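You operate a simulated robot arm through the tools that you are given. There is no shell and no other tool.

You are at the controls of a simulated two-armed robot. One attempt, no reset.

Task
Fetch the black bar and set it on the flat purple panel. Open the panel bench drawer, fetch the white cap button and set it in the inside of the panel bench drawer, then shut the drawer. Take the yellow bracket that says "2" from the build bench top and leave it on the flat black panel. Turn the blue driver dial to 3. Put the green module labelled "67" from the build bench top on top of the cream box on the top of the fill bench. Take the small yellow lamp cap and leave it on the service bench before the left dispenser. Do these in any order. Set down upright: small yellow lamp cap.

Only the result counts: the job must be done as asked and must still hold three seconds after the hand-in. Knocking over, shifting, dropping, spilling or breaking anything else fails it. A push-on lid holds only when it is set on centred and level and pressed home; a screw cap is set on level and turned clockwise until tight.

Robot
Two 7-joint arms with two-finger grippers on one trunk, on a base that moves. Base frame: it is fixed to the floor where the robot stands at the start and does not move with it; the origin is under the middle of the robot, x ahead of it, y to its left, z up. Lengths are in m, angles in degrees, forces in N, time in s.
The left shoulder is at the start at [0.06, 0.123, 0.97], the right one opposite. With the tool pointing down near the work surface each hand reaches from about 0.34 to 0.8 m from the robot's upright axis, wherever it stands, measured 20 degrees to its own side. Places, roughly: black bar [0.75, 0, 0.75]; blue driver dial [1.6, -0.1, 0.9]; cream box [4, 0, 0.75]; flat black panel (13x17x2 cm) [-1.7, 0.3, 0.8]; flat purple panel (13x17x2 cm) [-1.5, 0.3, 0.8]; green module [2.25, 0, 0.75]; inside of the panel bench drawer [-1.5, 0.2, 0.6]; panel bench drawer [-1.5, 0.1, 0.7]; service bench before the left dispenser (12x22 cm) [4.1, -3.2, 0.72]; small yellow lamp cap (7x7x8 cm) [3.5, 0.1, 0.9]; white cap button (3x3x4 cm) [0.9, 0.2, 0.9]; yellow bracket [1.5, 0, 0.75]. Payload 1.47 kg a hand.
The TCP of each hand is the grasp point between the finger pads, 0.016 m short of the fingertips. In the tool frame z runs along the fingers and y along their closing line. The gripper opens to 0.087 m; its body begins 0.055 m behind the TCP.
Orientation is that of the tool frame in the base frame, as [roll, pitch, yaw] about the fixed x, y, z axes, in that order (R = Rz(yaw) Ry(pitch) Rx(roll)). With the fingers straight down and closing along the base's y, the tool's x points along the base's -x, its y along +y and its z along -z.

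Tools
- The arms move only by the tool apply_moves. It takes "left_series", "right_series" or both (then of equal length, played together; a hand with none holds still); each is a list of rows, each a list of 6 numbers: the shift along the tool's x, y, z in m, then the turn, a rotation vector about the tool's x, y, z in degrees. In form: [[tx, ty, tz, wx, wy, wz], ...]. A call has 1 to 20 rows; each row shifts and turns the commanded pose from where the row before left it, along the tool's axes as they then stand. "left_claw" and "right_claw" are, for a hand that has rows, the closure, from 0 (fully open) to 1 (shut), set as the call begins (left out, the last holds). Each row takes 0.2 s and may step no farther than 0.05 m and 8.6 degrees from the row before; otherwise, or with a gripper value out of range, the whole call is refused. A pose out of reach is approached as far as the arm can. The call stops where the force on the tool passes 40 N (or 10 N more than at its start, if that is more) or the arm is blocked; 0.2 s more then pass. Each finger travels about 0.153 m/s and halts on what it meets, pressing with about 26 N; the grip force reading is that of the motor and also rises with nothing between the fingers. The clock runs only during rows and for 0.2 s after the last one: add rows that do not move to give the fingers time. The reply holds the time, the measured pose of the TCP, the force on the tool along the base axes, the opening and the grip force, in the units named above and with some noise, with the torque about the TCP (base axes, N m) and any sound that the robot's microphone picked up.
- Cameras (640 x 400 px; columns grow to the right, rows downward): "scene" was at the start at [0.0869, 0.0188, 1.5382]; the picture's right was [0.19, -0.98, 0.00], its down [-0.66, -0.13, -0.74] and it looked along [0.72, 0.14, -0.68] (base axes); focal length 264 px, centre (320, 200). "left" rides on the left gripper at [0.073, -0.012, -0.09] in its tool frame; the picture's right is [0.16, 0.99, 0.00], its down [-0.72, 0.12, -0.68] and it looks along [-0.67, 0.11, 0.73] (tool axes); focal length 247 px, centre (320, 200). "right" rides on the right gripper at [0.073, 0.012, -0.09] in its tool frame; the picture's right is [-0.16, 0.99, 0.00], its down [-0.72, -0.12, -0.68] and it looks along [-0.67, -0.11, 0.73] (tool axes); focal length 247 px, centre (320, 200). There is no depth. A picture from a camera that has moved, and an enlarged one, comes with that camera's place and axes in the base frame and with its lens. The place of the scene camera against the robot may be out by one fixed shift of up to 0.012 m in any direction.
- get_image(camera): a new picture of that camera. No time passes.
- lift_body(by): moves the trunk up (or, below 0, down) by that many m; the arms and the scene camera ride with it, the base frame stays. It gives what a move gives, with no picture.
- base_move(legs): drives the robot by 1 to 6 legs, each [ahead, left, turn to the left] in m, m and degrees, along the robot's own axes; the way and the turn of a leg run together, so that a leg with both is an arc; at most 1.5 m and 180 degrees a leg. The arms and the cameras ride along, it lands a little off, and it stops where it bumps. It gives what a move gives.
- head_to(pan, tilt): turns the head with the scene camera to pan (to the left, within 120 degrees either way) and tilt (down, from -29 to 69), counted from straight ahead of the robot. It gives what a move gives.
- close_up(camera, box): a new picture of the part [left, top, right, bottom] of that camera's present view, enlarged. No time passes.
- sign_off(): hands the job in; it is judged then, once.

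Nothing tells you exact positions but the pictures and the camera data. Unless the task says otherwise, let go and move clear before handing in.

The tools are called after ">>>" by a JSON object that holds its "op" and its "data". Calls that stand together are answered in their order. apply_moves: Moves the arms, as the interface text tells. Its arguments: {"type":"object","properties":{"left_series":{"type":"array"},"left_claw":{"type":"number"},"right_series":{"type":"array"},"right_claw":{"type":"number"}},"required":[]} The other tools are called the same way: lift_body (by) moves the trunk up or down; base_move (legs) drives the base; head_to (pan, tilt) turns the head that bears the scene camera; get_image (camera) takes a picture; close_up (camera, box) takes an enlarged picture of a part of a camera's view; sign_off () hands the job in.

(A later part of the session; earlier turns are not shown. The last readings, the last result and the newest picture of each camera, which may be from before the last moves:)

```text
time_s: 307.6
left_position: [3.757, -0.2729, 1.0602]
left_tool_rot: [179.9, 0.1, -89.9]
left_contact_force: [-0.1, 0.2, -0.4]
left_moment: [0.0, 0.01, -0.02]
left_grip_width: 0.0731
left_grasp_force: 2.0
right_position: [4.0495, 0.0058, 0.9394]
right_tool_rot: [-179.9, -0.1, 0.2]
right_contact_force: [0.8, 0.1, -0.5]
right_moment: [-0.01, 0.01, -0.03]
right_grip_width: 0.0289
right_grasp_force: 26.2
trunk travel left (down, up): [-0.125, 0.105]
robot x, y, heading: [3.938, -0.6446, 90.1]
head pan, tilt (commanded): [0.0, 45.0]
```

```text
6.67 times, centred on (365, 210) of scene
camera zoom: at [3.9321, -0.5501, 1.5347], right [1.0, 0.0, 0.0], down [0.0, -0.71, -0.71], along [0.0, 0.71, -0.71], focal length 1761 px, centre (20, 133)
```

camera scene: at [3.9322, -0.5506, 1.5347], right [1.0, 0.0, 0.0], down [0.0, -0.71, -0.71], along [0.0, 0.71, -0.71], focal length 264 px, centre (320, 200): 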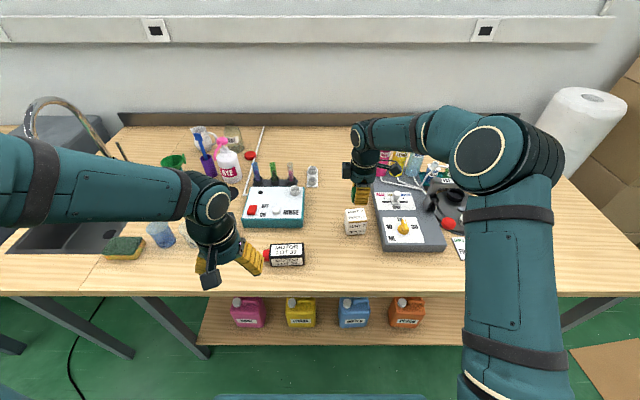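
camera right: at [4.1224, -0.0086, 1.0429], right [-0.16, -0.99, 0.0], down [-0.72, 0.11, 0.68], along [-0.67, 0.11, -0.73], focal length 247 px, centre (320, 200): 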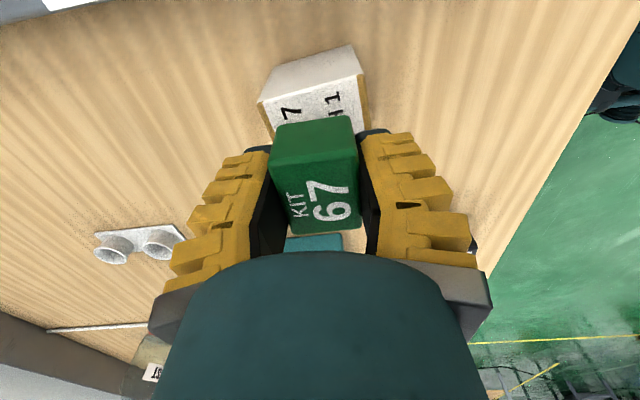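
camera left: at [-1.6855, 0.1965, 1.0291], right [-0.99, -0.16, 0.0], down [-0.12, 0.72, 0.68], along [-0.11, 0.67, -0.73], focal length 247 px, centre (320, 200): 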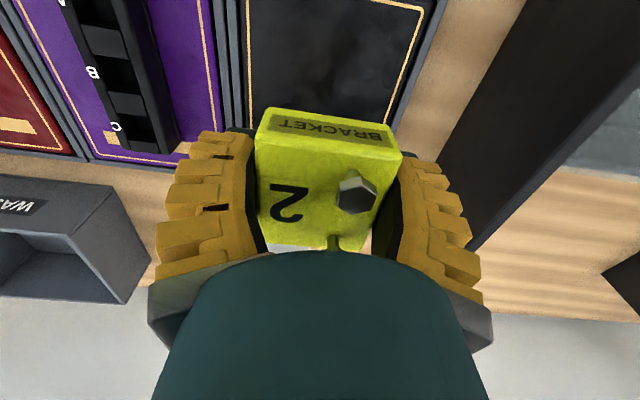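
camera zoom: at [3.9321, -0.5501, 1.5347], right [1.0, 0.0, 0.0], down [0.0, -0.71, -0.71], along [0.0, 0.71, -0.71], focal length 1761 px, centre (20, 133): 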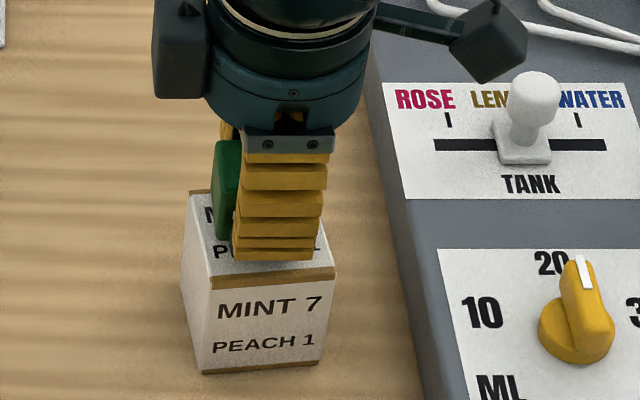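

>>> {"op": "apply_moves", "data": {"right_series": [[0, 0, 0.003, 0, 0, 0], [0, 0, 0, 0, 0, 0]]}}

>>> {"op": "apply_moves", "data": {"right_series": [[0, 0, 0.003, 0, 0, 0], [0, 0, 0, 0, 0, 0]]}}

>>> {"op": "apply_moves", "data": {"right_series": [[0, 0, 0.002, 0, 0, 0], [0, 0, 0, 0, 0, 0]]}}

>>> {"op": "close_up", "data": {"camera": "scene", "box": [325, 180, 405, 240]}}

```text
time_s: 308.2
left_position: [3.7602, -0.2734, 1.0615]
left_tool_rot: [180.0, 0.1, -90.0]
left_contact_force: [0.3, 0.9, 0.0]
left_moment: [-0.04, 0.01, 0.0]
left_grip_width: 0.0731
left_grasp_force: 2.4
right_position: [4.0486, 0.0052, 0.9359]
right_tool_rot: [-180.0, 0.0, 0.2]
right_contact_force: [-0.1, 0.0, 0.1]
right_moment: [0.01, -0.01, 0.0]
right_grip_width: 0.0285
right_grasp_force: 25.7
trunk travel left (down, up): [-0.125, 0.105]
robot x, y, heading: [3.9401, -0.6413, 90.0]
head pan, tilt (commanded): [0.0, 45.0]
```

```text
time_s: 308.8
left_position: [3.7572, -0.272, 1.0614]
left_tool_rot: [180.0, 0.0, -89.9]
left_contact_force: [-0.3, -0.4, -0.7]
left_moment: [-0.03, 0.0, -0.03]
left_grip_width: 0.0731
left_grasp_force: 2.7
right_position: [4.0483, 0.0051, 0.9327]
right_tool_rot: [179.9, 0.0, 0.0]
right_contact_force: [0.5, 0.5, -1.4]
right_moment: [-0.01, 0.0, 0.02]
right_grip_width: 0.0292
right_grasp_force: 26.4
trunk travel left (down, up): [-0.125, 0.105]
robot x, y, heading: [3.9373, -0.6406, 90.0]
head pan, tilt (commanded): [0.0, 45.0]
```

```text
time_s: 309.4
left_position: [3.758, -0.2722, 1.0598]
left_tool_rot: [180.0, 0.1, -89.9]
left_contact_force: [0.4, -0.3, -0.1]
left_moment: [0.0, -0.02, 0.01]
left_grip_width: 0.073
left_grasp_force: 2.5
right_position: [4.0494, 0.0042, 0.9331]
right_tool_rot: [-179.9, 0.0, 0.1]
right_contact_force: [0.0, 1.6, 6.4]
right_moment: [-0.04, -0.01, 0.0]
right_grip_width: 0.0292
right_grasp_force: 26.0
trunk travel left (down, up): [-0.125, 0.105]
robot x, y, heading: [3.9395, -0.6437, 90.2]
head pan, tilt (commanded): [0.0, 45.0]
```

```text
6.67 times, centred on (365, 210) of scene
camera zoom: at [3.932, -0.5505, 1.5348], right [1.0, 0.0, 0.0], down [0.0, -0.71, -0.71], along [0.0, 0.71, -0.71], focal length 1761 px, centre (20, 133)
```

zoom: 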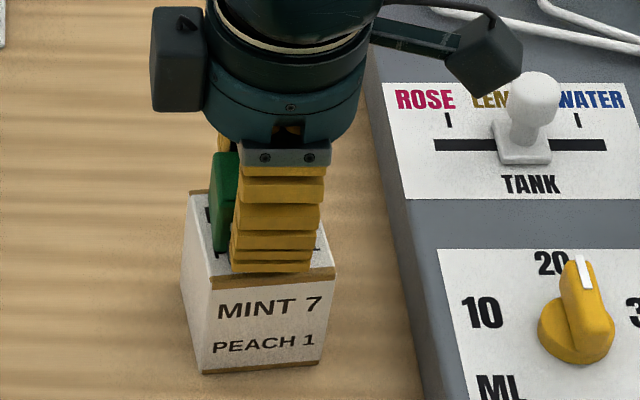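

Contact at z≈0.933. I'll release the module and rise.

>>> {"op": "apply_moves", "data": {"right_series": [[0, 0, 0, 0, 0, 0], [0, 0, 0, 0, 0, 0], [0, 0, 0, 0, 0, 0]], "right_claw": 0.35}}

>>> {"op": "apply_moves", "data": {"right_series": [[0, 0, -0.01, 0, 0, 0], [0, 0, -0.02, 0, 0, 0], [0, 0, -0.04, 0, 0, 0], [0, 0, -0.045, 0, 0, 0], [0, 0, -0.045, 0, 0, 0], [0, 0.045, 0, 0, 0, 0], [0, 0.045, 0, 0, 0, 0], [0, 0.045, 0, 0, 0, 0], [0, 0.045, 0, 0, 0, 0], [0, 0.045, 0, 0, 0, 0], [0, 0.045, 0, 0, 0, 0], [0, 0, 0, 0, 0, 0]]}}

>>> {"op": "close_up", "data": {"camera": "scene", "box": [310, 160, 430, 250]}}

>>> {"op": "get_image", "data": {"camera": "right"}}

```text
time_s: 310.2
left_position: [3.7581, -0.2729, 1.0607]
left_tool_rot: [180.0, 0.0, -90.0]
left_contact_force: [-0.2, 0.0, -0.1]
left_moment: [-0.02, 0.02, -0.02]
left_grip_width: 0.0732
left_grasp_force: 2.3
right_position: [4.0482, 0.0045, 0.9316]
right_tool_rot: [180.0, 0.0, 0.1]
right_contact_force: [-0.8, -0.6, 0.7]
right_moment: [0.02, -0.02, 0.01]
right_grip_width: 0.0614
right_grasp_force: 3.6
trunk travel left (down, up): [-0.125, 0.105]
robot x, y, heading: [3.9344, -0.6429, 90.1]
head pan, tilt (commanded): [0.0, 45.0]
```

```text
time_s: 312.8
left_position: [3.7574, -0.2724, 1.0618]
left_tool_rot: [180.0, -0.1, -90.0]
left_contact_force: [1.0, -0.2, 0.4]
left_moment: [-0.01, 0.03, -0.01]
left_grip_width: 0.0733
left_grasp_force: 2.7
right_position: [4.0512, -0.2651, 1.0904]
right_tool_rot: [179.8, -0.1, 0.1]
right_contact_force: [1.3, 0.0, -0.2]
right_moment: [0.0, -0.01, 0.02]
right_grip_width: 0.0613
right_grasp_force: 3.6
trunk travel left (down, up): [-0.125, 0.105]
robot x, y, heading: [3.9348, -0.6445, 90.3]
head pan, tilt (commanded): [0.0, 45.0]
```

```text
4.44 times, centred on (370, 205) of scene
camera zoom: at [3.932, -0.5491, 1.5346], right [1.0, 0.0, 0.0], down [0.0, -0.71, -0.71], along [0.0, 0.71, -0.71], focal length 1174 px, centre (98, 178)
```

zoom: 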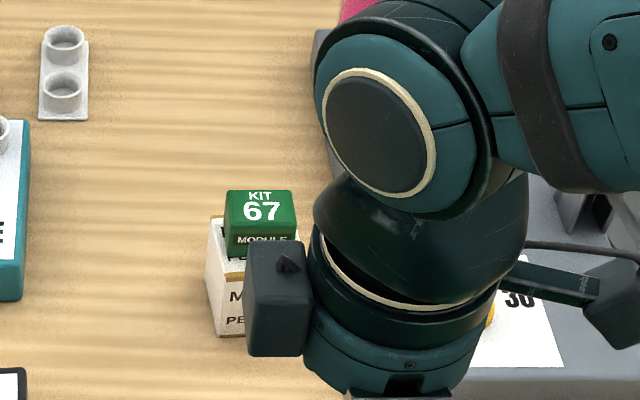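

```text
taken
camera right: at [4.1223, -0.2764, 1.1798], right [-0.16, -0.99, 0.0], down [-0.72, 0.12, 0.68], along [-0.67, 0.11, -0.73], focal length 247 px, centre (320, 200)
```

right: 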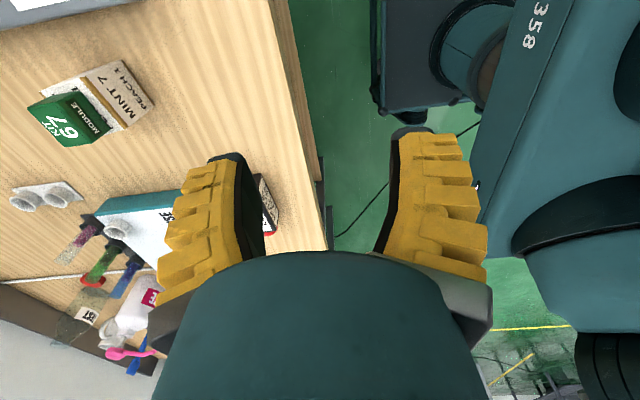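

The module sits on the cream box. I'll turn the right hand back to its normal attitude, then back off and go to the lamp cap.

>>> {"op": "apply_moves", "data": {"right_series": [[0, 0.02, 0, 0, 0, 8.2], [0, 0.02, 0, 0, 0, 8.2], [0, 0, 0, 0, 0, 8.2], [0, 0, 0, 0, 0, 8.2], [0, 0, 0, 0, 0, 8.2], [0, 0, 0, 0, 0, 8.2], [0, 0, 0, 0, 0, 8.2], [0, 0, 0, 0, 0, 8.2], [0, 0, 0, 0, 0, 8.2], [0, 0, 0, 0, 0, 8.2], [0, 0, 0, 0, 0, 8.0], [0, -0.04, 0, 0, 0, 0], [0, -0.04, 0, 0, 0, 0], [0, 0, 0, 0, 0, 0]]}}

>>> {"op": "close_up", "data": {"camera": "scene", "box": [310, 160, 430, 250]}}

>>> {"op": "base_move", "data": {"legs": [[-0.15, 0, 0], [0, 0.39, 0]]}}

>>> {"op": "get_image", "data": {"camera": "scene"}}

```text
time_s: 315.8
left_position: [3.758, -0.2735, 1.0612]
left_tool_rot: [-179.9, -0.1, -89.9]
left_contact_force: [0.2, -0.2, 0.3]
left_moment: [-0.03, 0.02, 0.01]
left_grip_width: 0.0729
left_grasp_force: 2.2
right_position: [4.1263, -0.3036, 1.0923]
right_tool_rot: [-179.9, -0.1, -90.0]
right_contact_force: [-0.8, -0.2, -0.7]
right_moment: [0.0, 0.04, -0.05]
right_grip_width: 0.0616
right_grasp_force: 4.1
trunk travel left (down, up): [-0.125, 0.105]
robot x, y, heading: [3.9411, -0.6459, 90.1]
head pan, tilt (commanded): [0.0, 45.0]
```

```text
4.44 times, centred on (370, 205) of scene
camera zoom: at [3.9318, -0.55, 1.5347], right [1.0, 0.0, 0.0], down [0.0, -0.71, -0.71], along [0.0, 0.71, -0.71], focal length 1174 px, centre (98, 178)
```

zoom: 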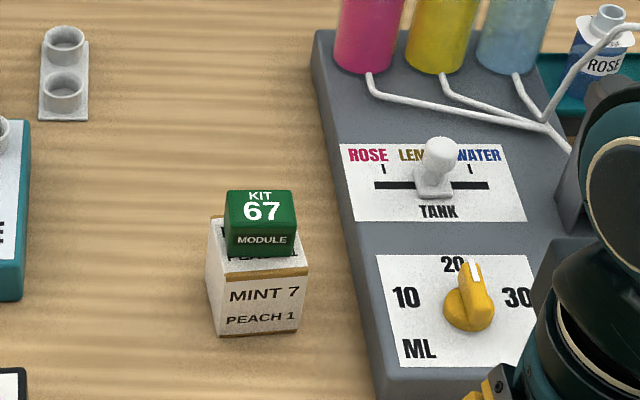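

```text
time_s: 320.8
left_position: [3.3662, -0.4252, 1.0589]
left_tool_rot: [180.0, 0.0, -89.7]
left_contact_force: [-0.8, 0.5, 0.3]
left_moment: [0.02, -0.03, -0.01]
left_grip_width: 0.0732
left_grasp_force: 2.7
right_position: [3.7358, -0.454, 1.091]
right_tool_rot: [-179.9, -0.1, -89.8]
right_contact_force: [0.2, -0.4, -0.3]
right_moment: [0.0, 0.02, -0.01]
right_grip_width: 0.0615
right_grasp_force: 3.6
trunk travel left (down, up): [-0.125, 0.105]
robot x, y, heading: [3.5478, -0.7966, 90.3]
head pan, tilt (commanded): [0.0, 45.0]
```

```text
taken
camera scene: at [3.5411, -0.7017, 1.5347], right [1.0, 0.0, 0.0], down [0.0, -0.71, -0.71], along [0.0, 0.71, -0.71], focal length 264 px, centre (320, 200)
```

scene: 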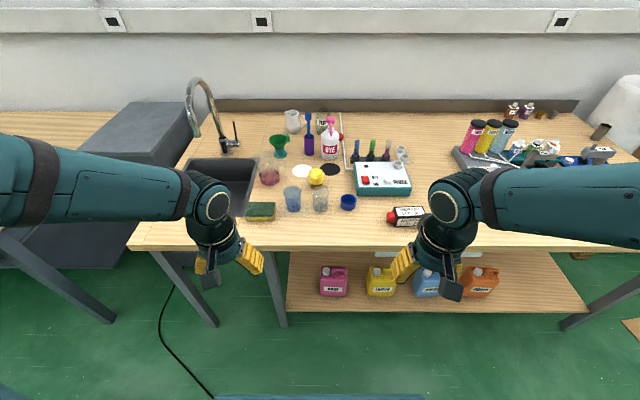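

Module 67 is well seated on the box. Now I'll move in on the yellow lamp cap.

>>> {"op": "base_move", "data": {"legs": [[0.17, 0, -0.2]]}}

>>> {"op": "close_up", "data": {"camera": "scene", "box": [260, 140, 380, 230]}}

>>> {"op": "close_up", "data": {"camera": "scene", "box": [290, 165, 350, 215]}}

>>> {"op": "get_image", "data": {"camera": "left"}}

```text
time_s: 322.2
left_position: [3.3683, -0.2541, 1.0606]
left_tool_rot: [180.0, -0.1, -90.0]
left_contact_force: [-1.0, -0.4, -0.3]
left_moment: [-0.02, 0.02, 0.04]
left_grip_width: 0.0732
left_grasp_force: 2.4
right_position: [3.7364, -0.2873, 1.0911]
right_tool_rot: [180.0, -0.1, -90.1]
right_contact_force: [-0.7, 0.6, -0.2]
right_moment: [-0.04, 0.01, 0.01]
right_grip_width: 0.0614
right_grasp_force: 3.7
trunk travel left (down, up): [-0.125, 0.105]
robot x, y, heading: [3.5445, -0.6283, 89.9]
head pan, tilt (commanded): [0.0, 45.0]
```

```text
4.44 times, centred on (320, 185) of scene
camera zoom: at [3.5417, -0.5316, 1.5346], right [1.0, 0.0, 0.0], down [0.0, -0.71, -0.71], along [0.0, 0.71, -0.71], focal length 1174 px, centre (320, 267)
```

zoom: 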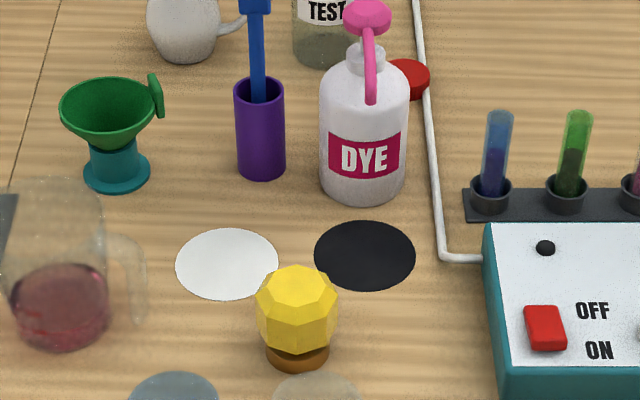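

```text
8.00 times, centred on (320, 190) of scene
camera zoom: at [3.5417, -0.5316, 1.5346], right [1.0, 0.0, 0.0], down [0.0, -0.71, -0.71], along [0.0, 0.71, -0.71], focal length 2113 px, centre (320, 280)
```

zoom: 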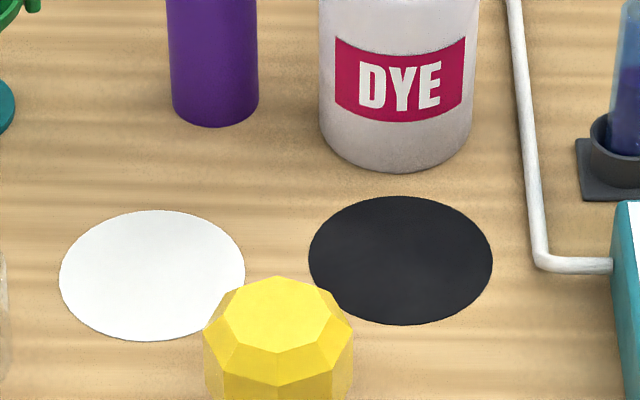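

```text
taken
camera left: at [3.3803, -0.327, 1.1493], right [-0.99, -0.16, 0.0], down [-0.11, 0.73, 0.68], along [-0.11, 0.67, -0.73], focal length 247 px, centre (320, 200)
```

left: 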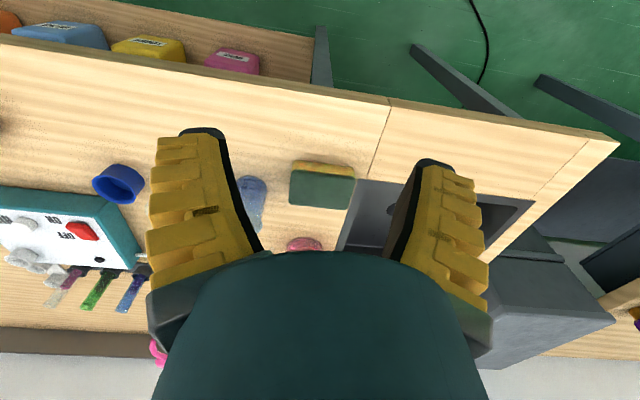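

The lamp cap is about 6.4 cm wide, top at z≈0.91, near [3.525, 0.07]. I'll bring the open left hand above it.

>>> {"op": "apply_moves", "data": {"left_series": [[0, -0.039, 0, 0, 0, 0], [0, -0.039, 0, 0, 0, 0], [0, -0.039, 0, 0, 0, 0], [0, -0.039, 0, 0, 0, 0], [-0.046, 0, 0, 0, 0, 0], [-0.046, 0, 0, 0, 0, 0], [-0.046, 0, 0, 0, 0, 0], [-0.046, 0, 0, 0, 0, 0], [-0.046, 0, 0, 0, 0, 0], [-0.046, 0, 0, 0, 0, 0], [-0.046, 0, 0, 0, 0, 0], [0, 0, 0.03, 0, 0, 0], [0, 0, 0, 0, 0, 0]], "left_claw": 0.0}}

>>> {"op": "get_image", "data": {"camera": "left"}}

>>> {"op": "close_up", "data": {"camera": "left", "box": [240, 30, 400, 150]}}

>>> {"op": "get_image", "data": {"camera": "scene"}}

```text
time_s: 325.0
left_position: [3.5246, 0.0682, 1.0304]
left_tool_rot: [180.0, -0.2, -90.1]
left_contact_force: [0.7, 0.4, -0.2]
left_moment: [0.0, 0.0, 0.01]
left_grip_width: 0.0868
left_grasp_force: 0.0
right_position: [3.7379, -0.2866, 1.0902]
right_tool_rot: [180.0, -0.1, -90.2]
right_contact_force: [0.2, 0.1, -0.9]
right_moment: [0.02, 0.01, -0.01]
right_grip_width: 0.0613
right_grasp_force: 3.1
trunk travel left (down, up): [-0.125, 0.105]
robot x, y, heading: [3.5445, -0.6267, 89.5]
head pan, tilt (commanded): [0.0, 45.0]
```

```text
taken
camera left: at [3.5367, -0.0057, 1.1192], right [-0.99, -0.16, 0.0], down [-0.11, 0.73, 0.68], along [-0.11, 0.67, -0.73], focal length 247 px, centre (320, 200)
```

left: 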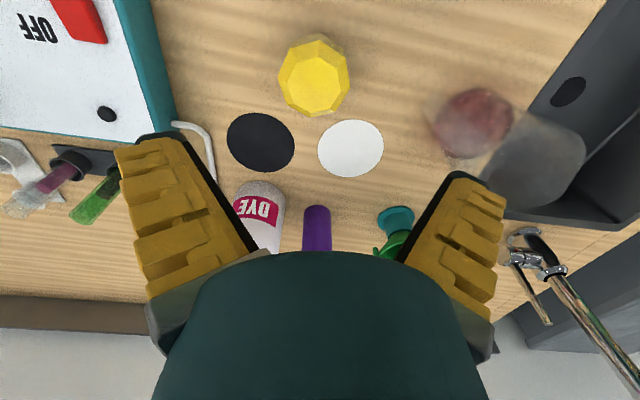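

```text
3.33 times, centred on (320, 90) of left
camera zoom: at [3.5367, -0.0057, 1.1192], right [-0.99, -0.16, 0.0], down [-0.11, 0.73, 0.68], along [-0.11, 0.67, -0.73], focal length 823 px, centre (320, 567)
```

zoom: 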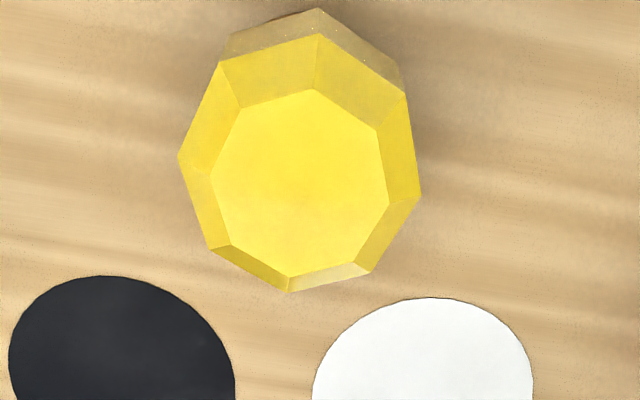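

```text
taken
camera scene: at [3.5417, -0.5326, 1.5347], right [1.0, 0.0, 0.0], down [0.0, -0.71, -0.71], along [0.0, 0.71, -0.71], focal length 264 px, centre (320, 200)
```

scene: 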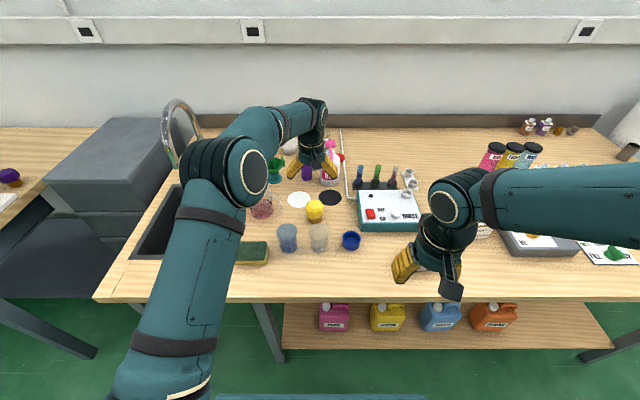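

The dome is octagonal with corners along x, so I'll turn the hand 22.5° to grip flats, recentre and descend partway.

>>> {"op": "apply_moves", "data": {"left_series": [[0.005, -0.0055, 0, 0, 0, 0], [0, 0, 0, 0, 0, -7.5], [0, 0, 0, 0, 0, -7.5], [0, 0, 0, 0, 0, -7.5], [0, 0, 0.03, 0, 0, 0], [0, 0, 0.03, 0, 0, 0], [0, 0, 0, 0, 0, 0]]}}

>>> {"op": "get_image", "data": {"camera": "left"}}

>>> {"op": "close_up", "data": {"camera": "left", "box": [220, 40, 420, 190]}}

>>> {"op": "close_up", "data": {"camera": "scene", "box": [270, 160, 370, 240]}}

```text
time_s: 326.6
left_position: [3.5296, 0.0608, 0.9689]
left_tool_rot: [-180.0, 0.1, -67.6]
left_contact_force: [-0.5, -0.1, 0.0]
left_moment: [0.0, 0.04, -0.02]
left_grip_width: 0.0871
left_grasp_force: 0.0
right_position: [3.7361, -0.2876, 1.0915]
right_tool_rot: [180.0, 0.0, -90.1]
right_contact_force: [0.5, 0.0, -1.0]
right_moment: [0.0, 0.01, 0.01]
right_grip_width: 0.0614
right_grasp_force: 3.9
trunk travel left (down, up): [-0.125, 0.105]
robot x, y, heading: [3.5491, -0.629, 89.8]
head pan, tilt (commanded): [0.0, 45.0]
```

```text
taken
camera left: at [3.5693, -0.0027, 1.0584], right [-0.85, -0.52, 0.0], down [-0.38, 0.63, 0.68], along [-0.36, 0.58, -0.73], focal length 247 px, centre (320, 200)
```

left: 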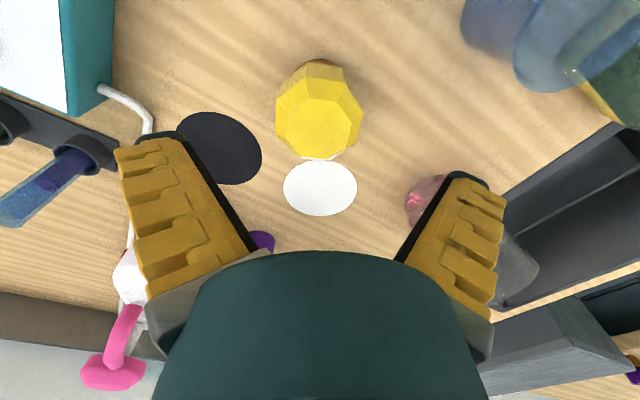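

```text
2.67 times, centred on (320, 115) of left
camera zoom: at [3.5693, -0.0027, 1.0584], right [-0.85, -0.52, 0.0], down [-0.38, 0.63, 0.68], along [-0.36, 0.58, -0.73], focal length 659 px, centre (320, 427)
```

zoom: 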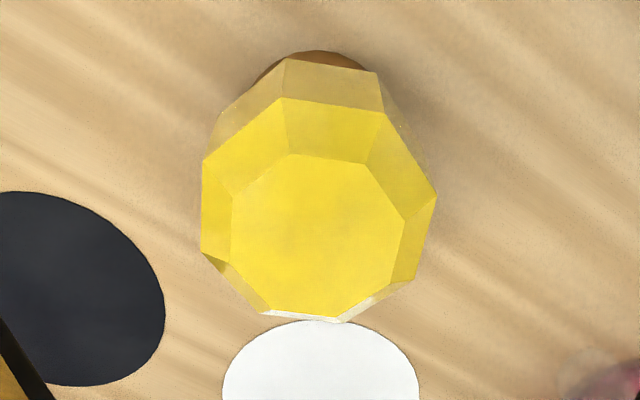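

```text
5.00 times, centred on (320, 200) of scene
camera zoom: at [3.5416, -0.5331, 1.5347], right [1.0, 0.0, 0.0], down [0.0, -0.71, -0.71], along [0.0, 0.71, -0.71], focal length 1321 px, centre (320, 200)
```

zoom: 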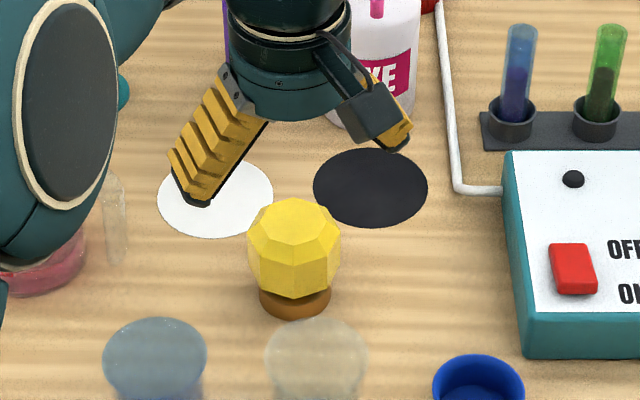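

>>> {"op": "apply_moves", "data": {"left_series": [[-0.002, 0, 0.03, 0, 0, 0], [0, 0, 0.03, 0, 0, 0], [0, 0, 0, 0, 0, 0]]}}

>>> {"op": "get_image", "data": {"camera": "left"}}

>>> {"op": "close_up", "data": {"camera": "scene", "box": [270, 160, 370, 240]}}

```text
time_s: 327.4
left_position: [3.529, 0.062, 0.9103]
left_tool_rot: [180.0, 0.0, -67.7]
left_contact_force: [-0.8, 1.2, 0.0]
left_moment: [-0.01, 0.0, -0.02]
left_grip_width: 0.087
left_grasp_force: 0.1
right_position: [3.7377, -0.2866, 1.0908]
right_tool_rot: [180.0, 0.0, -90.1]
right_contact_force: [0.0, -0.1, 0.0]
right_moment: [-0.02, 0.01, -0.01]
right_grip_width: 0.0615
right_grasp_force: 4.1
trunk travel left (down, up): [-0.125, 0.105]
robot x, y, heading: [3.5455, -0.6288, 90.0]
head pan, tilt (commanded): [0.0, 45.0]
```

```text
taken
camera left: at [3.5684, -0.0007, 0.9984], right [-0.85, -0.52, 0.0], down [-0.38, 0.63, 0.68], along [-0.36, 0.58, -0.73], focal length 247 px, centre (320, 200)
```

left: 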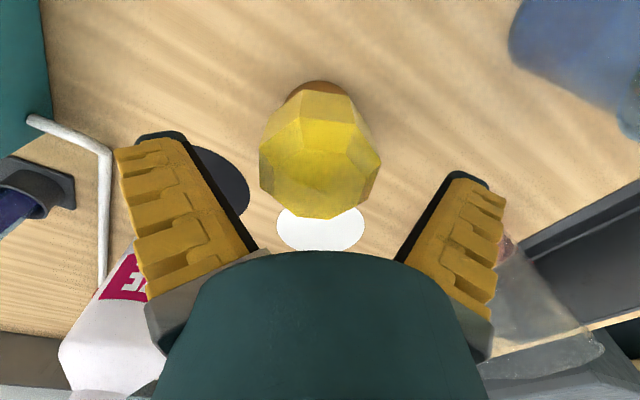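

```text
5.00 times, centred on (320, 200) of scene
camera zoom: at [3.5416, -0.5331, 1.5347], right [1.0, 0.0, 0.0], down [0.0, -0.71, -0.71], along [0.0, 0.71, -0.71], focal length 1321 px, centre (320, 200)
```

zoom: 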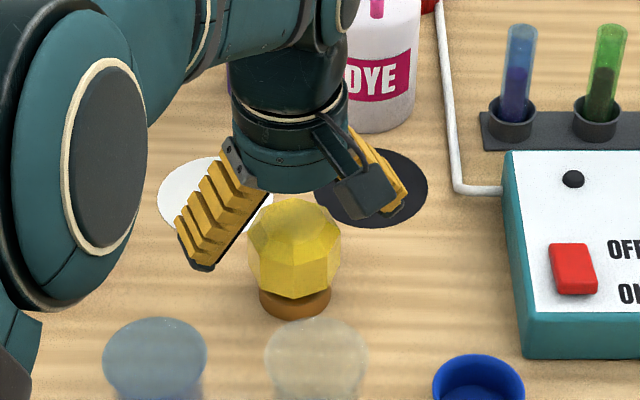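

>>> {"op": "apply_moves", "data": {"left_series": [[0, 0, 0.015, 0, 0, 0], [0, 0, 0.015, 0, 0, 0], [0, 0, 0, 0, 0, 0]]}}

>>> {"op": "get_image", "data": {"camera": "left"}}

>>> {"op": "close_up", "data": {"camera": "scene", "box": [270, 160, 370, 240]}}

```text
time_s: 328.2
left_position: [3.5305, 0.0627, 0.8815]
left_tool_rot: [179.9, 0.0, -67.7]
left_contact_force: [0.1, 0.4, 0.6]
left_moment: [0.01, -0.01, 0.04]
left_grip_width: 0.0871
left_grasp_force: 0.2
right_position: [3.7368, -0.2865, 1.0915]
right_tool_rot: [179.9, 0.0, -90.2]
right_contact_force: [-0.1, -0.1, 0.3]
right_moment: [-0.03, 0.01, 0.02]
right_grip_width: 0.0616
right_grasp_force: 3.2
trunk travel left (down, up): [-0.125, 0.105]
robot x, y, heading: [3.5485, -0.6287, 90.1]
head pan, tilt (commanded): [0.0, 45.0]
```

```text
taken
camera left: at [3.5685, -0.0003, 0.9701], right [-0.85, -0.52, 0.0], down [-0.38, 0.63, 0.68], along [-0.36, 0.58, -0.73], focal length 247 px, centre (320, 200)
```

left: 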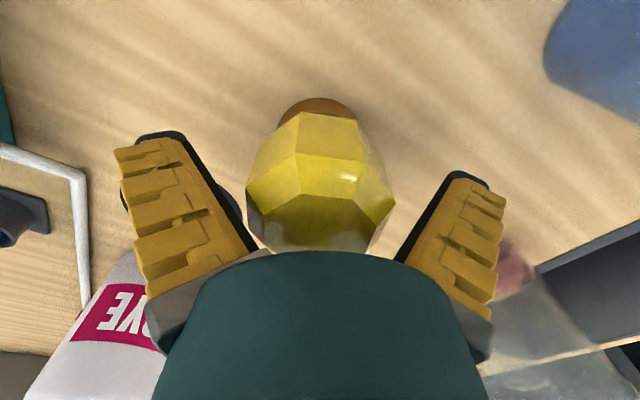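

```text
5.00 times, centred on (320, 200) of scene
camera zoom: at [3.5416, -0.533, 1.5347], right [1.0, 0.0, 0.0], down [0.0, -0.71, -0.71], along [0.0, 0.71, -0.71], focal length 1321 px, centre (320, 200)
```

zoom: 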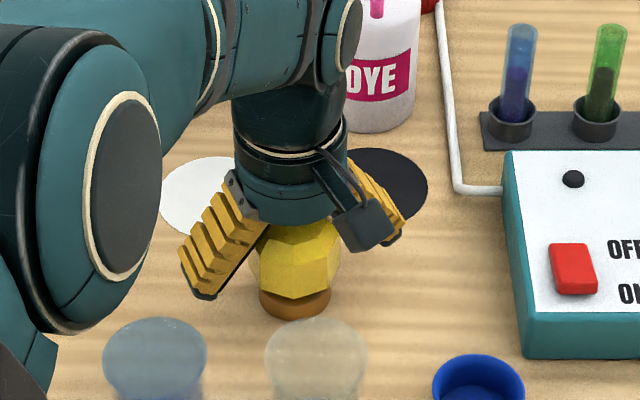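

The dome's widest belt is right at the grasp point. I'll close on it.

>>> {"op": "apply_moves", "data": {"left_series": [[0, 0, 0, 0, 0, 0], [0, 0, 0, 0, 0, 0], [0, 0, 0, 0, 0, 0], [0, 0, 0, 0, 0, 0]], "left_claw": 0.9}}

>>> {"op": "get_image", "data": {"camera": "left"}}

>>> {"op": "close_up", "data": {"camera": "scene", "box": [270, 160, 370, 240]}}

```text
time_s: 329.2
left_position: [3.5301, 0.0617, 0.8805]
left_tool_rot: [180.0, 0.1, -67.6]
left_contact_force: [-0.9, 0.1, -0.8]
left_moment: [0.0, 0.0, 0.03]
left_grip_width: 0.0645
left_grasp_force: 26.0
right_position: [3.7382, -0.2872, 1.0909]
right_tool_rot: [180.0, 0.1, -90.1]
right_contact_force: [0.8, 0.6, 0.4]
right_moment: [-0.02, 0.01, 0.0]
right_grip_width: 0.0612
right_grasp_force: 3.1
trunk travel left (down, up): [-0.125, 0.105]
robot x, y, heading: [3.5462, -0.6289, 90.0]
head pan, tilt (commanded): [0.0, 45.0]
```

```text
taken
camera left: at [3.5686, -0.0003, 0.97], right [-0.85, -0.52, 0.0], down [-0.38, 0.63, 0.68], along [-0.36, 0.58, -0.73], focal length 247 px, centre (320, 200)
```

left: 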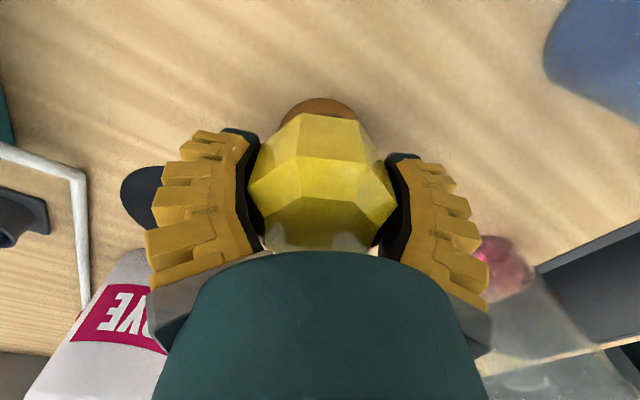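

```text
5.00 times, centred on (320, 200) of scene
camera zoom: at [3.5417, -0.5328, 1.5347], right [1.0, 0.0, 0.0], down [0.0, -0.71, -0.71], along [0.0, 0.71, -0.71], focal length 1321 px, centre (320, 200)
```

zoom: 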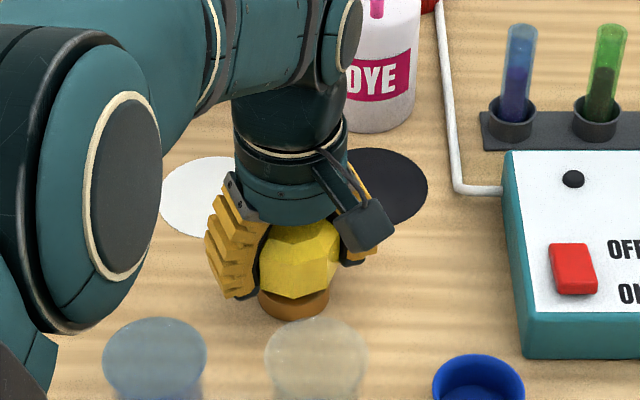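

The lamp cap is gripped evenly at 64.5 mm. I'll lift it slowly.

>>> {"op": "apply_moves", "data": {"left_series": [[0, 0, -0.005, 0, 0, 0], [0, 0, -0.01, 0, 0, 0], [0, 0, -0.02, 0, 0, 0], [0, 0, -0.03, 0, 0, 0], [0, 0, -0.04, 0, 0, 0], [0, 0, -0.04, 0, 0, 0], [0, 0, -0.04, 0, 0, 0], [0, 0, 0, 0, 0, 0]]}}

>>> {"op": "get_image", "data": {"camera": "left"}}

>>> {"op": "close_up", "data": {"camera": "scene", "box": [240, 110, 400, 240]}}

```text
time_s: 331.0
left_position: [3.5298, 0.0628, 1.0678]
left_tool_rot: [-180.0, -0.1, -67.6]
left_contact_force: [0.1, 0.9, -1.3]
left_moment: [-0.03, -0.04, -0.01]
left_grip_width: 0.0644
left_grasp_force: 26.2
right_position: [3.7366, -0.2872, 1.0915]
right_tool_rot: [180.0, -0.1, -90.2]
right_contact_force: [0.5, -0.1, -0.1]
right_moment: [0.0, 0.0, -0.02]
right_grip_width: 0.0612
right_grasp_force: 3.5
trunk travel left (down, up): [-0.125, 0.105]
robot x, y, heading: [3.5502, -0.6267, 90.0]
head pan, tilt (commanded): [0.0, 45.0]
```

```text
taken
camera left: at [3.568, 0.0006, 1.1558], right [-0.85, -0.52, 0.0], down [-0.38, 0.63, 0.68], along [-0.36, 0.58, -0.73], focal length 247 px, centre (320, 200)
```

left: 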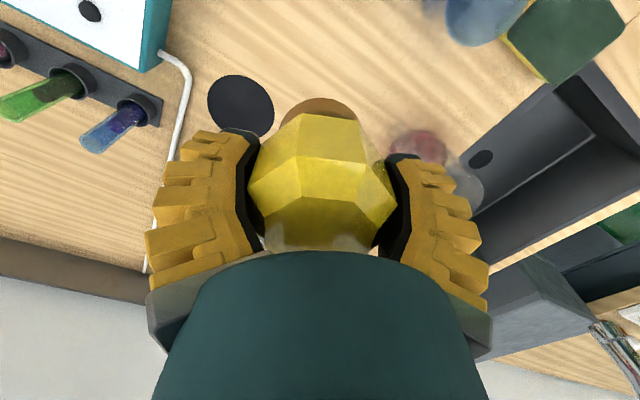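

```text
3.08 times, centred on (320, 175) of scene
camera zoom: at [3.5417, -0.5324, 1.5346], right [1.0, 0.0, 0.0], down [0.0, -0.71, -0.71], along [0.0, 0.71, -0.71], focal length 813 px, centre (320, 277)
```

zoom: 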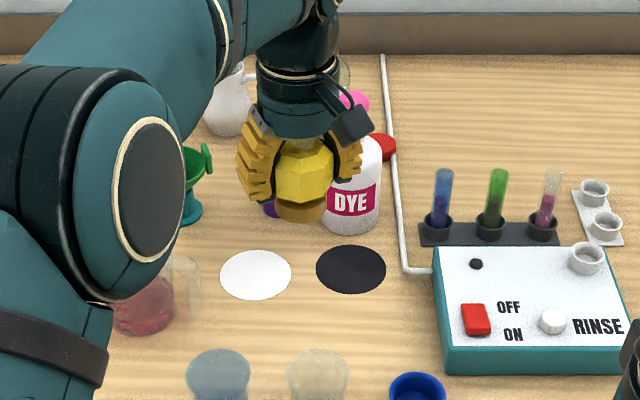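

The lamp cap is up and nothing else moved. I'll draw it back over the front of the bench.

>>> {"op": "apply_moves", "data": {"left_series": [[0.0416, 0.0171, 0, 0, 0, 0], [0.0416, 0.0171, 0, 0, 0, 0], [0.0416, 0.0171, 0, 0, 0, 0], [0.0416, 0.0171, 0, 0, 0, 0], [0.0416, 0.0171, 0, 0, 0, 0], [0.0416, 0.0171, 0, 0, 0, 0], [0.0416, 0.0171, 0, 0, 0, 0], [0, 0, 0, 0, 0, 0]]}}

>>> {"op": "base_move", "data": {"legs": [[-0.5, 0, 0]]}}

>>> {"op": "head_to", "data": {"pan": -110, "tilt": 25}}

>>> {"op": "get_image", "data": {"camera": "scene"}}

```text
time_s: 332.8
left_position: [3.5301, -0.2491, 1.0669]
left_tool_rot: [-180.0, -0.1, -67.5]
left_contact_force: [-1.2, 0.2, -1.2]
left_moment: [-0.01, 0.04, 0.02]
left_grip_width: 0.0643
left_grasp_force: 26.1
right_position: [3.7371, -0.2866, 1.0905]
right_tool_rot: [180.0, -0.1, -90.1]
right_contact_force: [0.6, -1.2, -0.1]
right_moment: [-0.02, -0.01, 0.0]
right_grip_width: 0.0616
right_grasp_force: 3.6
trunk travel left (down, up): [-0.125, 0.105]
robot x, y, heading: [3.5476, -0.6287, 89.8]
head pan, tilt (commanded): [0.0, 45.0]
```

```text
time_s: 335.8
left_position: [3.5289, -0.7461, 1.0665]
left_tool_rot: [-179.9, 0.1, -67.4]
left_contact_force: [0.4, -0.8, -0.8]
left_moment: [0.0, 0.0, 0.0]
left_grip_width: 0.0639
left_grasp_force: 26.2
right_position: [3.7354, -0.782, 1.0921]
right_tool_rot: [180.0, 0.1, -89.8]
right_contact_force: [-0.1, -0.1, -0.6]
right_moment: [0.03, -0.01, -0.04]
right_grip_width: 0.0615
right_grasp_force: 3.4
trunk travel left (down, up): [-0.125, 0.105]
robot x, y, heading: [3.5431, -1.1264, 90.0]
head pan, tilt (commanded): [0.0, 45.0]
```

```text
time_s: 337.6
left_position: [3.5281, -0.7454, 1.0674]
left_tool_rot: [179.9, 0.0, -67.4]
left_contact_force: [0.1, 0.0, -0.1]
left_moment: [-0.05, -0.04, 0.0]
left_grip_width: 0.064
left_grasp_force: 26.5
right_position: [3.7352, -0.7818, 1.0898]
right_tool_rot: [-180.0, 0.0, -89.7]
right_contact_force: [-0.3, -0.2, 0.2]
right_moment: [-0.01, -0.02, 0.02]
right_grip_width: 0.0614
right_grasp_force: 3.3
trunk travel left (down, up): [-0.125, 0.105]
robot x, y, heading: [3.5443, -1.1237, 90.2]
head pan, tilt (commanded): [-110.0, 25.0]
```

```text
taken
camera scene: at [3.6285, -1.1413, 1.5652], right [-0.34, -0.94, 0.0], down [-0.4, 0.14, -0.91], along [0.85, -0.31, -0.42], focal length 264 px, centre (320, 200)
```

scene: 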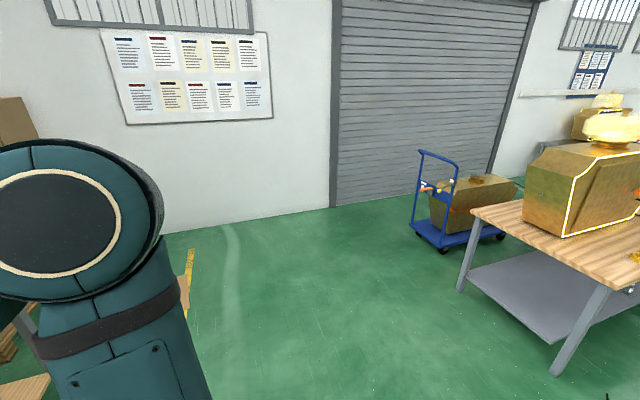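

I can see the service bench ahead-right with a dispenser on it. I'll turn the robot toward it and look.

>>> {"op": "base_move", "data": {"legs": [[0, 0, -150]]}}

>>> {"op": "head_to", "data": {"pan": 0, "tilt": 25}}

>>> {"op": "get_image", "data": {"camera": "scene"}}

```text
time_s: 344.3
left_position: [3.7386, -1.4497, 1.0661]
left_tool_rot: [-180.0, 0.0, 140.0]
left_contact_force: [-0.8, 0.2, -1.2]
left_moment: [0.0, -0.01, -0.03]
left_grip_width: 0.0639
left_grasp_force: 25.1
right_position: [3.536, -1.5131, 1.0914]
right_tool_rot: [180.0, 0.1, 117.6]
right_contact_force: [-0.7, 0.0, 0.7]
right_moment: [-0.04, 0.0, 0.01]
right_grip_width: 0.0614
right_grasp_force: 3.9
trunk travel left (down, up): [-0.125, 0.105]
robot x, y, heading: [3.5467, -1.1208, -62.3]
head pan, tilt (commanded): [-110.0, 25.0]
```

```text
time_s: 346.2
left_position: [3.7362, -1.4492, 1.0665]
left_tool_rot: [-180.0, 0.0, 140.0]
left_contact_force: [-0.1, 0.3, -0.7]
left_moment: [-0.04, -0.01, 0.0]
left_grip_width: 0.0635
left_grasp_force: 26.0
right_position: [3.5353, -1.5123, 1.0903]
right_tool_rot: [-179.9, -0.2, 117.6]
right_contact_force: [0.0, 0.0, 0.4]
right_moment: [-0.03, -0.02, 0.0]
right_grip_width: 0.0611
right_grasp_force: 3.5
trunk travel left (down, up): [-0.125, 0.105]
robot x, y, heading: [3.5454, -1.1281, -62.5]
head pan, tilt (commanded): [0.0, 25.0]
```

```text
taken
camera scene: at [3.589, -1.2108, 1.5652], right [-0.89, -0.46, 0.0], down [-0.2, 0.37, -0.91], along [0.42, -0.8, -0.42], focal length 264 px, centre (320, 200)
```

scene: 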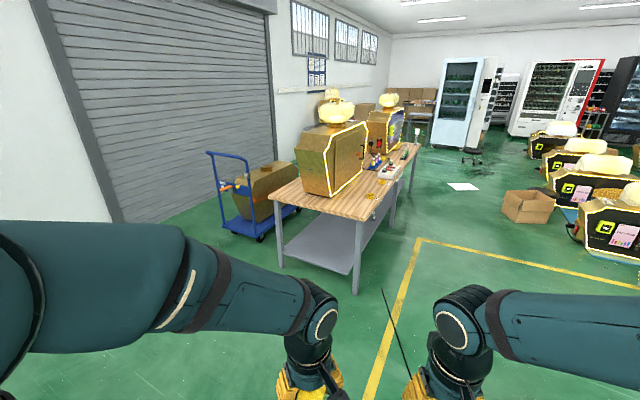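

The service bench's front edge runs along y at about x≈4.05, facing -x, so the left dispenser is the nearer one. I'll face +x and drive along to it, keeping clear of the edge.

>>> {"op": "base_move", "data": {"legs": [[0, 0, 62.4], [-0.2, 0, 0], [0, -1.0, 0], [0, -1.0, 0]]}}

>>> {"op": "head_to", "data": {"pan": 0, "tilt": 35}}

>>> {"op": "get_image", "data": {"camera": "scene"}}

>>> {"op": "get_image", "data": {"camera": "left"}}

```text
time_s: 368.0
left_position: [3.6825, -3.1244, 1.0657]
left_tool_rot: [-180.0, 0.0, -159.1]
left_contact_force: [1.3, 0.1, -1.3]
left_moment: [0.04, 0.0, 0.01]
left_grip_width: 0.0627
left_grasp_force: 26.2
right_position: [3.6386, -3.3298, 1.091]
right_tool_rot: [-180.0, 0.0, 178.5]
right_contact_force: [-0.1, -0.3, 0.2]
right_moment: [0.02, 0.01, 0.01]
right_grip_width: 0.0615
right_grasp_force: 3.4
trunk travel left (down, up): [-0.125, 0.105]
robot x, y, heading: [3.3047, -3.1292, -1.4]
head pan, tilt (commanded): [0.0, 25.0]
```

```text
time_s: 368.7
left_position: [3.6808, -3.1225, 1.0663]
left_tool_rot: [180.0, 0.1, -159.1]
left_contact_force: [-0.1, 0.3, -1.5]
left_moment: [0.02, 0.02, -0.03]
left_grip_width: 0.0633
left_grasp_force: 26.5
right_position: [3.6381, -3.3297, 1.0908]
right_tool_rot: [180.0, -0.1, 178.5]
right_contact_force: [-0.4, 0.1, -0.5]
right_moment: [0.0, 0.0, 0.01]
right_grip_width: 0.0613
right_grasp_force: 3.4
trunk travel left (down, up): [-0.125, 0.105]
robot x, y, heading: [3.3019, -3.129, -1.6]
head pan, tilt (commanded): [0.0, 35.0]
```

```text
taken
camera scene: at [3.3969, -3.13, 1.5495], right [-0.03, -1.0, 0.0], down [-0.57, 0.02, -0.82], along [0.82, -0.02, -0.57], focal length 264 px, centre (320, 200)
```

scene: 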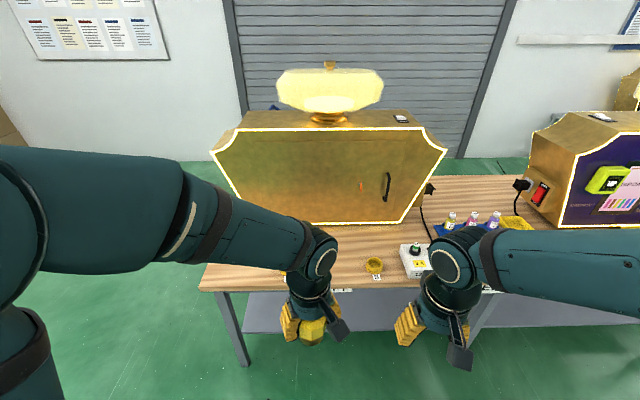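

```text
taken
camera left: at [3.6181, -3.1605, 1.1555], right [-0.5, 0.87, 0.0], down [0.64, 0.37, 0.68], along [0.59, 0.34, -0.73], focal length 247 px, centre (320, 200)
```

left: 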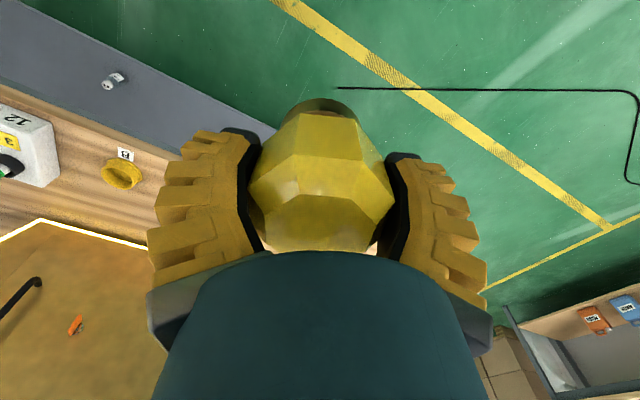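

>>> {"op": "close_up", "data": {"camera": "scene", "box": [200, 190, 460, 310]}}

>>> {"op": "close_up", "data": {"camera": "left", "box": [0, 60, 300, 260]}}

>>> {"op": "get_image", "data": {"camera": "right"}}

```text
2.46 times, centred on (330, 250) of scene
camera zoom: at [3.3969, -3.13, 1.5495], right [-0.03, -1.0, 0.0], down [-0.57, 0.02, -0.82], along [0.82, -0.02, -0.57], focal length 650 px, centre (295, 77)
```

zoom: 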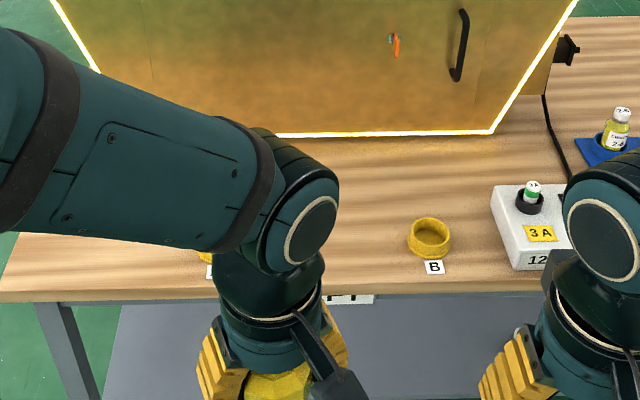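

```text
2.00 times, centred on (150, 160) of left
camera zoom: at [3.6181, -3.1605, 1.1555], right [-0.5, 0.87, 0.0], down [0.64, 0.37, 0.68], along [0.59, 0.34, -0.73], focal length 494 px, centre (660, 280)
```

zoom: 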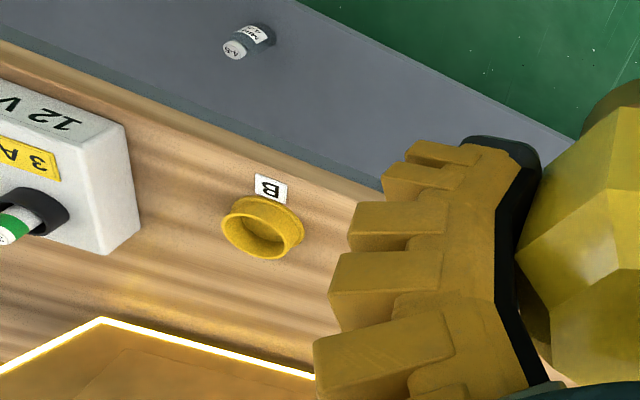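

```text
taken
camera right: at [3.5655, -3.3167, 1.1803], right [0.18, 0.98, 0.0], down [0.72, -0.13, 0.68], along [0.67, -0.12, -0.73], focal length 247 px, centre (320, 200)
```

right: 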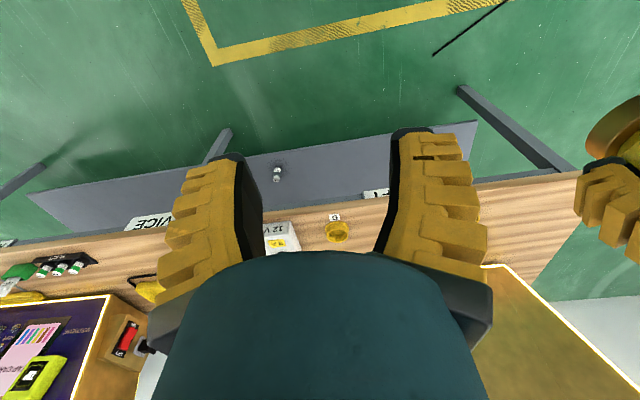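

Gold rings tagged "B" (and probably "A" behind my arm) sit in front of the dispenser. I'll swing the left hand aside for an unobstructed view.

>>> {"op": "apply_moves", "data": {"left_series": [[-0.0161, 0.042, 0, 0, 0, 0], [-0.0161, 0.042, 0, 0, 0, 0], [-0.0161, 0.042, 0, 0, 0, 0], [-0.0161, 0.042, 0, 0, 0, 0], [0, 0, 0, 0, 0, 0]]}}

>>> {"op": "get_image", "data": {"camera": "scene"}}

>>> {"op": "close_up", "data": {"camera": "scene", "box": [200, 190, 460, 310]}}

```text
time_s: 369.9
left_position: [3.6806, -2.9442, 1.067]
left_tool_rot: [179.9, -0.1, -159.0]
left_contact_force: [-0.1, 0.2, -0.4]
left_moment: [0.04, -0.01, 0.04]
left_grip_width: 0.0633
left_grasp_force: 26.6
right_position: [3.6386, -3.3299, 1.0902]
right_tool_rot: [180.0, -0.1, 178.5]
right_contact_force: [0.5, 0.6, -0.2]
right_moment: [0.01, -0.02, -0.01]
right_grip_width: 0.0614
right_grasp_force: 3.4
trunk travel left (down, up): [-0.125, 0.105]
robot x, y, heading: [3.3042, -3.1289, -1.5]
head pan, tilt (commanded): [0.0, 35.0]
```

```text
taken
camera scene: at [3.3972, -3.1308, 1.5495], right [-0.03, -1.0, 0.0], down [-0.57, 0.02, -0.82], along [0.82, -0.02, -0.57], focal length 264 px, centre (320, 200)
```

scene: 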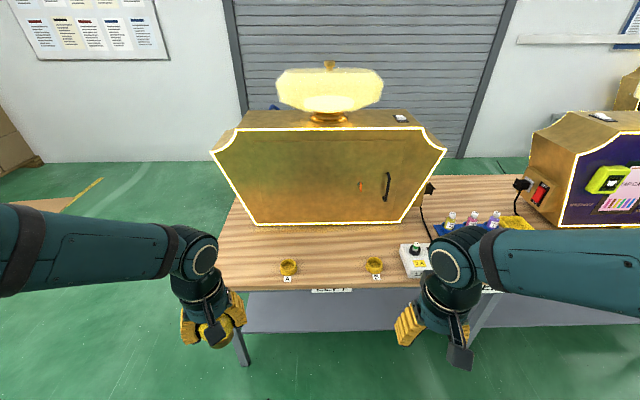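

```text
2.46 times, centred on (330, 250) of scene
camera zoom: at [3.3972, -3.1308, 1.5495], right [-0.03, -1.0, 0.0], down [-0.57, 0.02, -0.82], along [0.82, -0.02, -0.57], focal length 650 px, centre (295, 77)
```

zoom: 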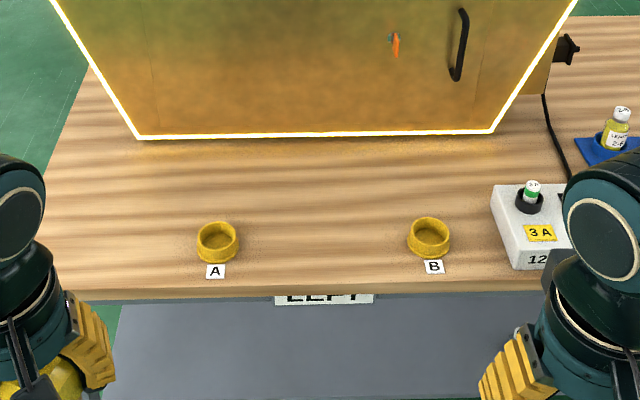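

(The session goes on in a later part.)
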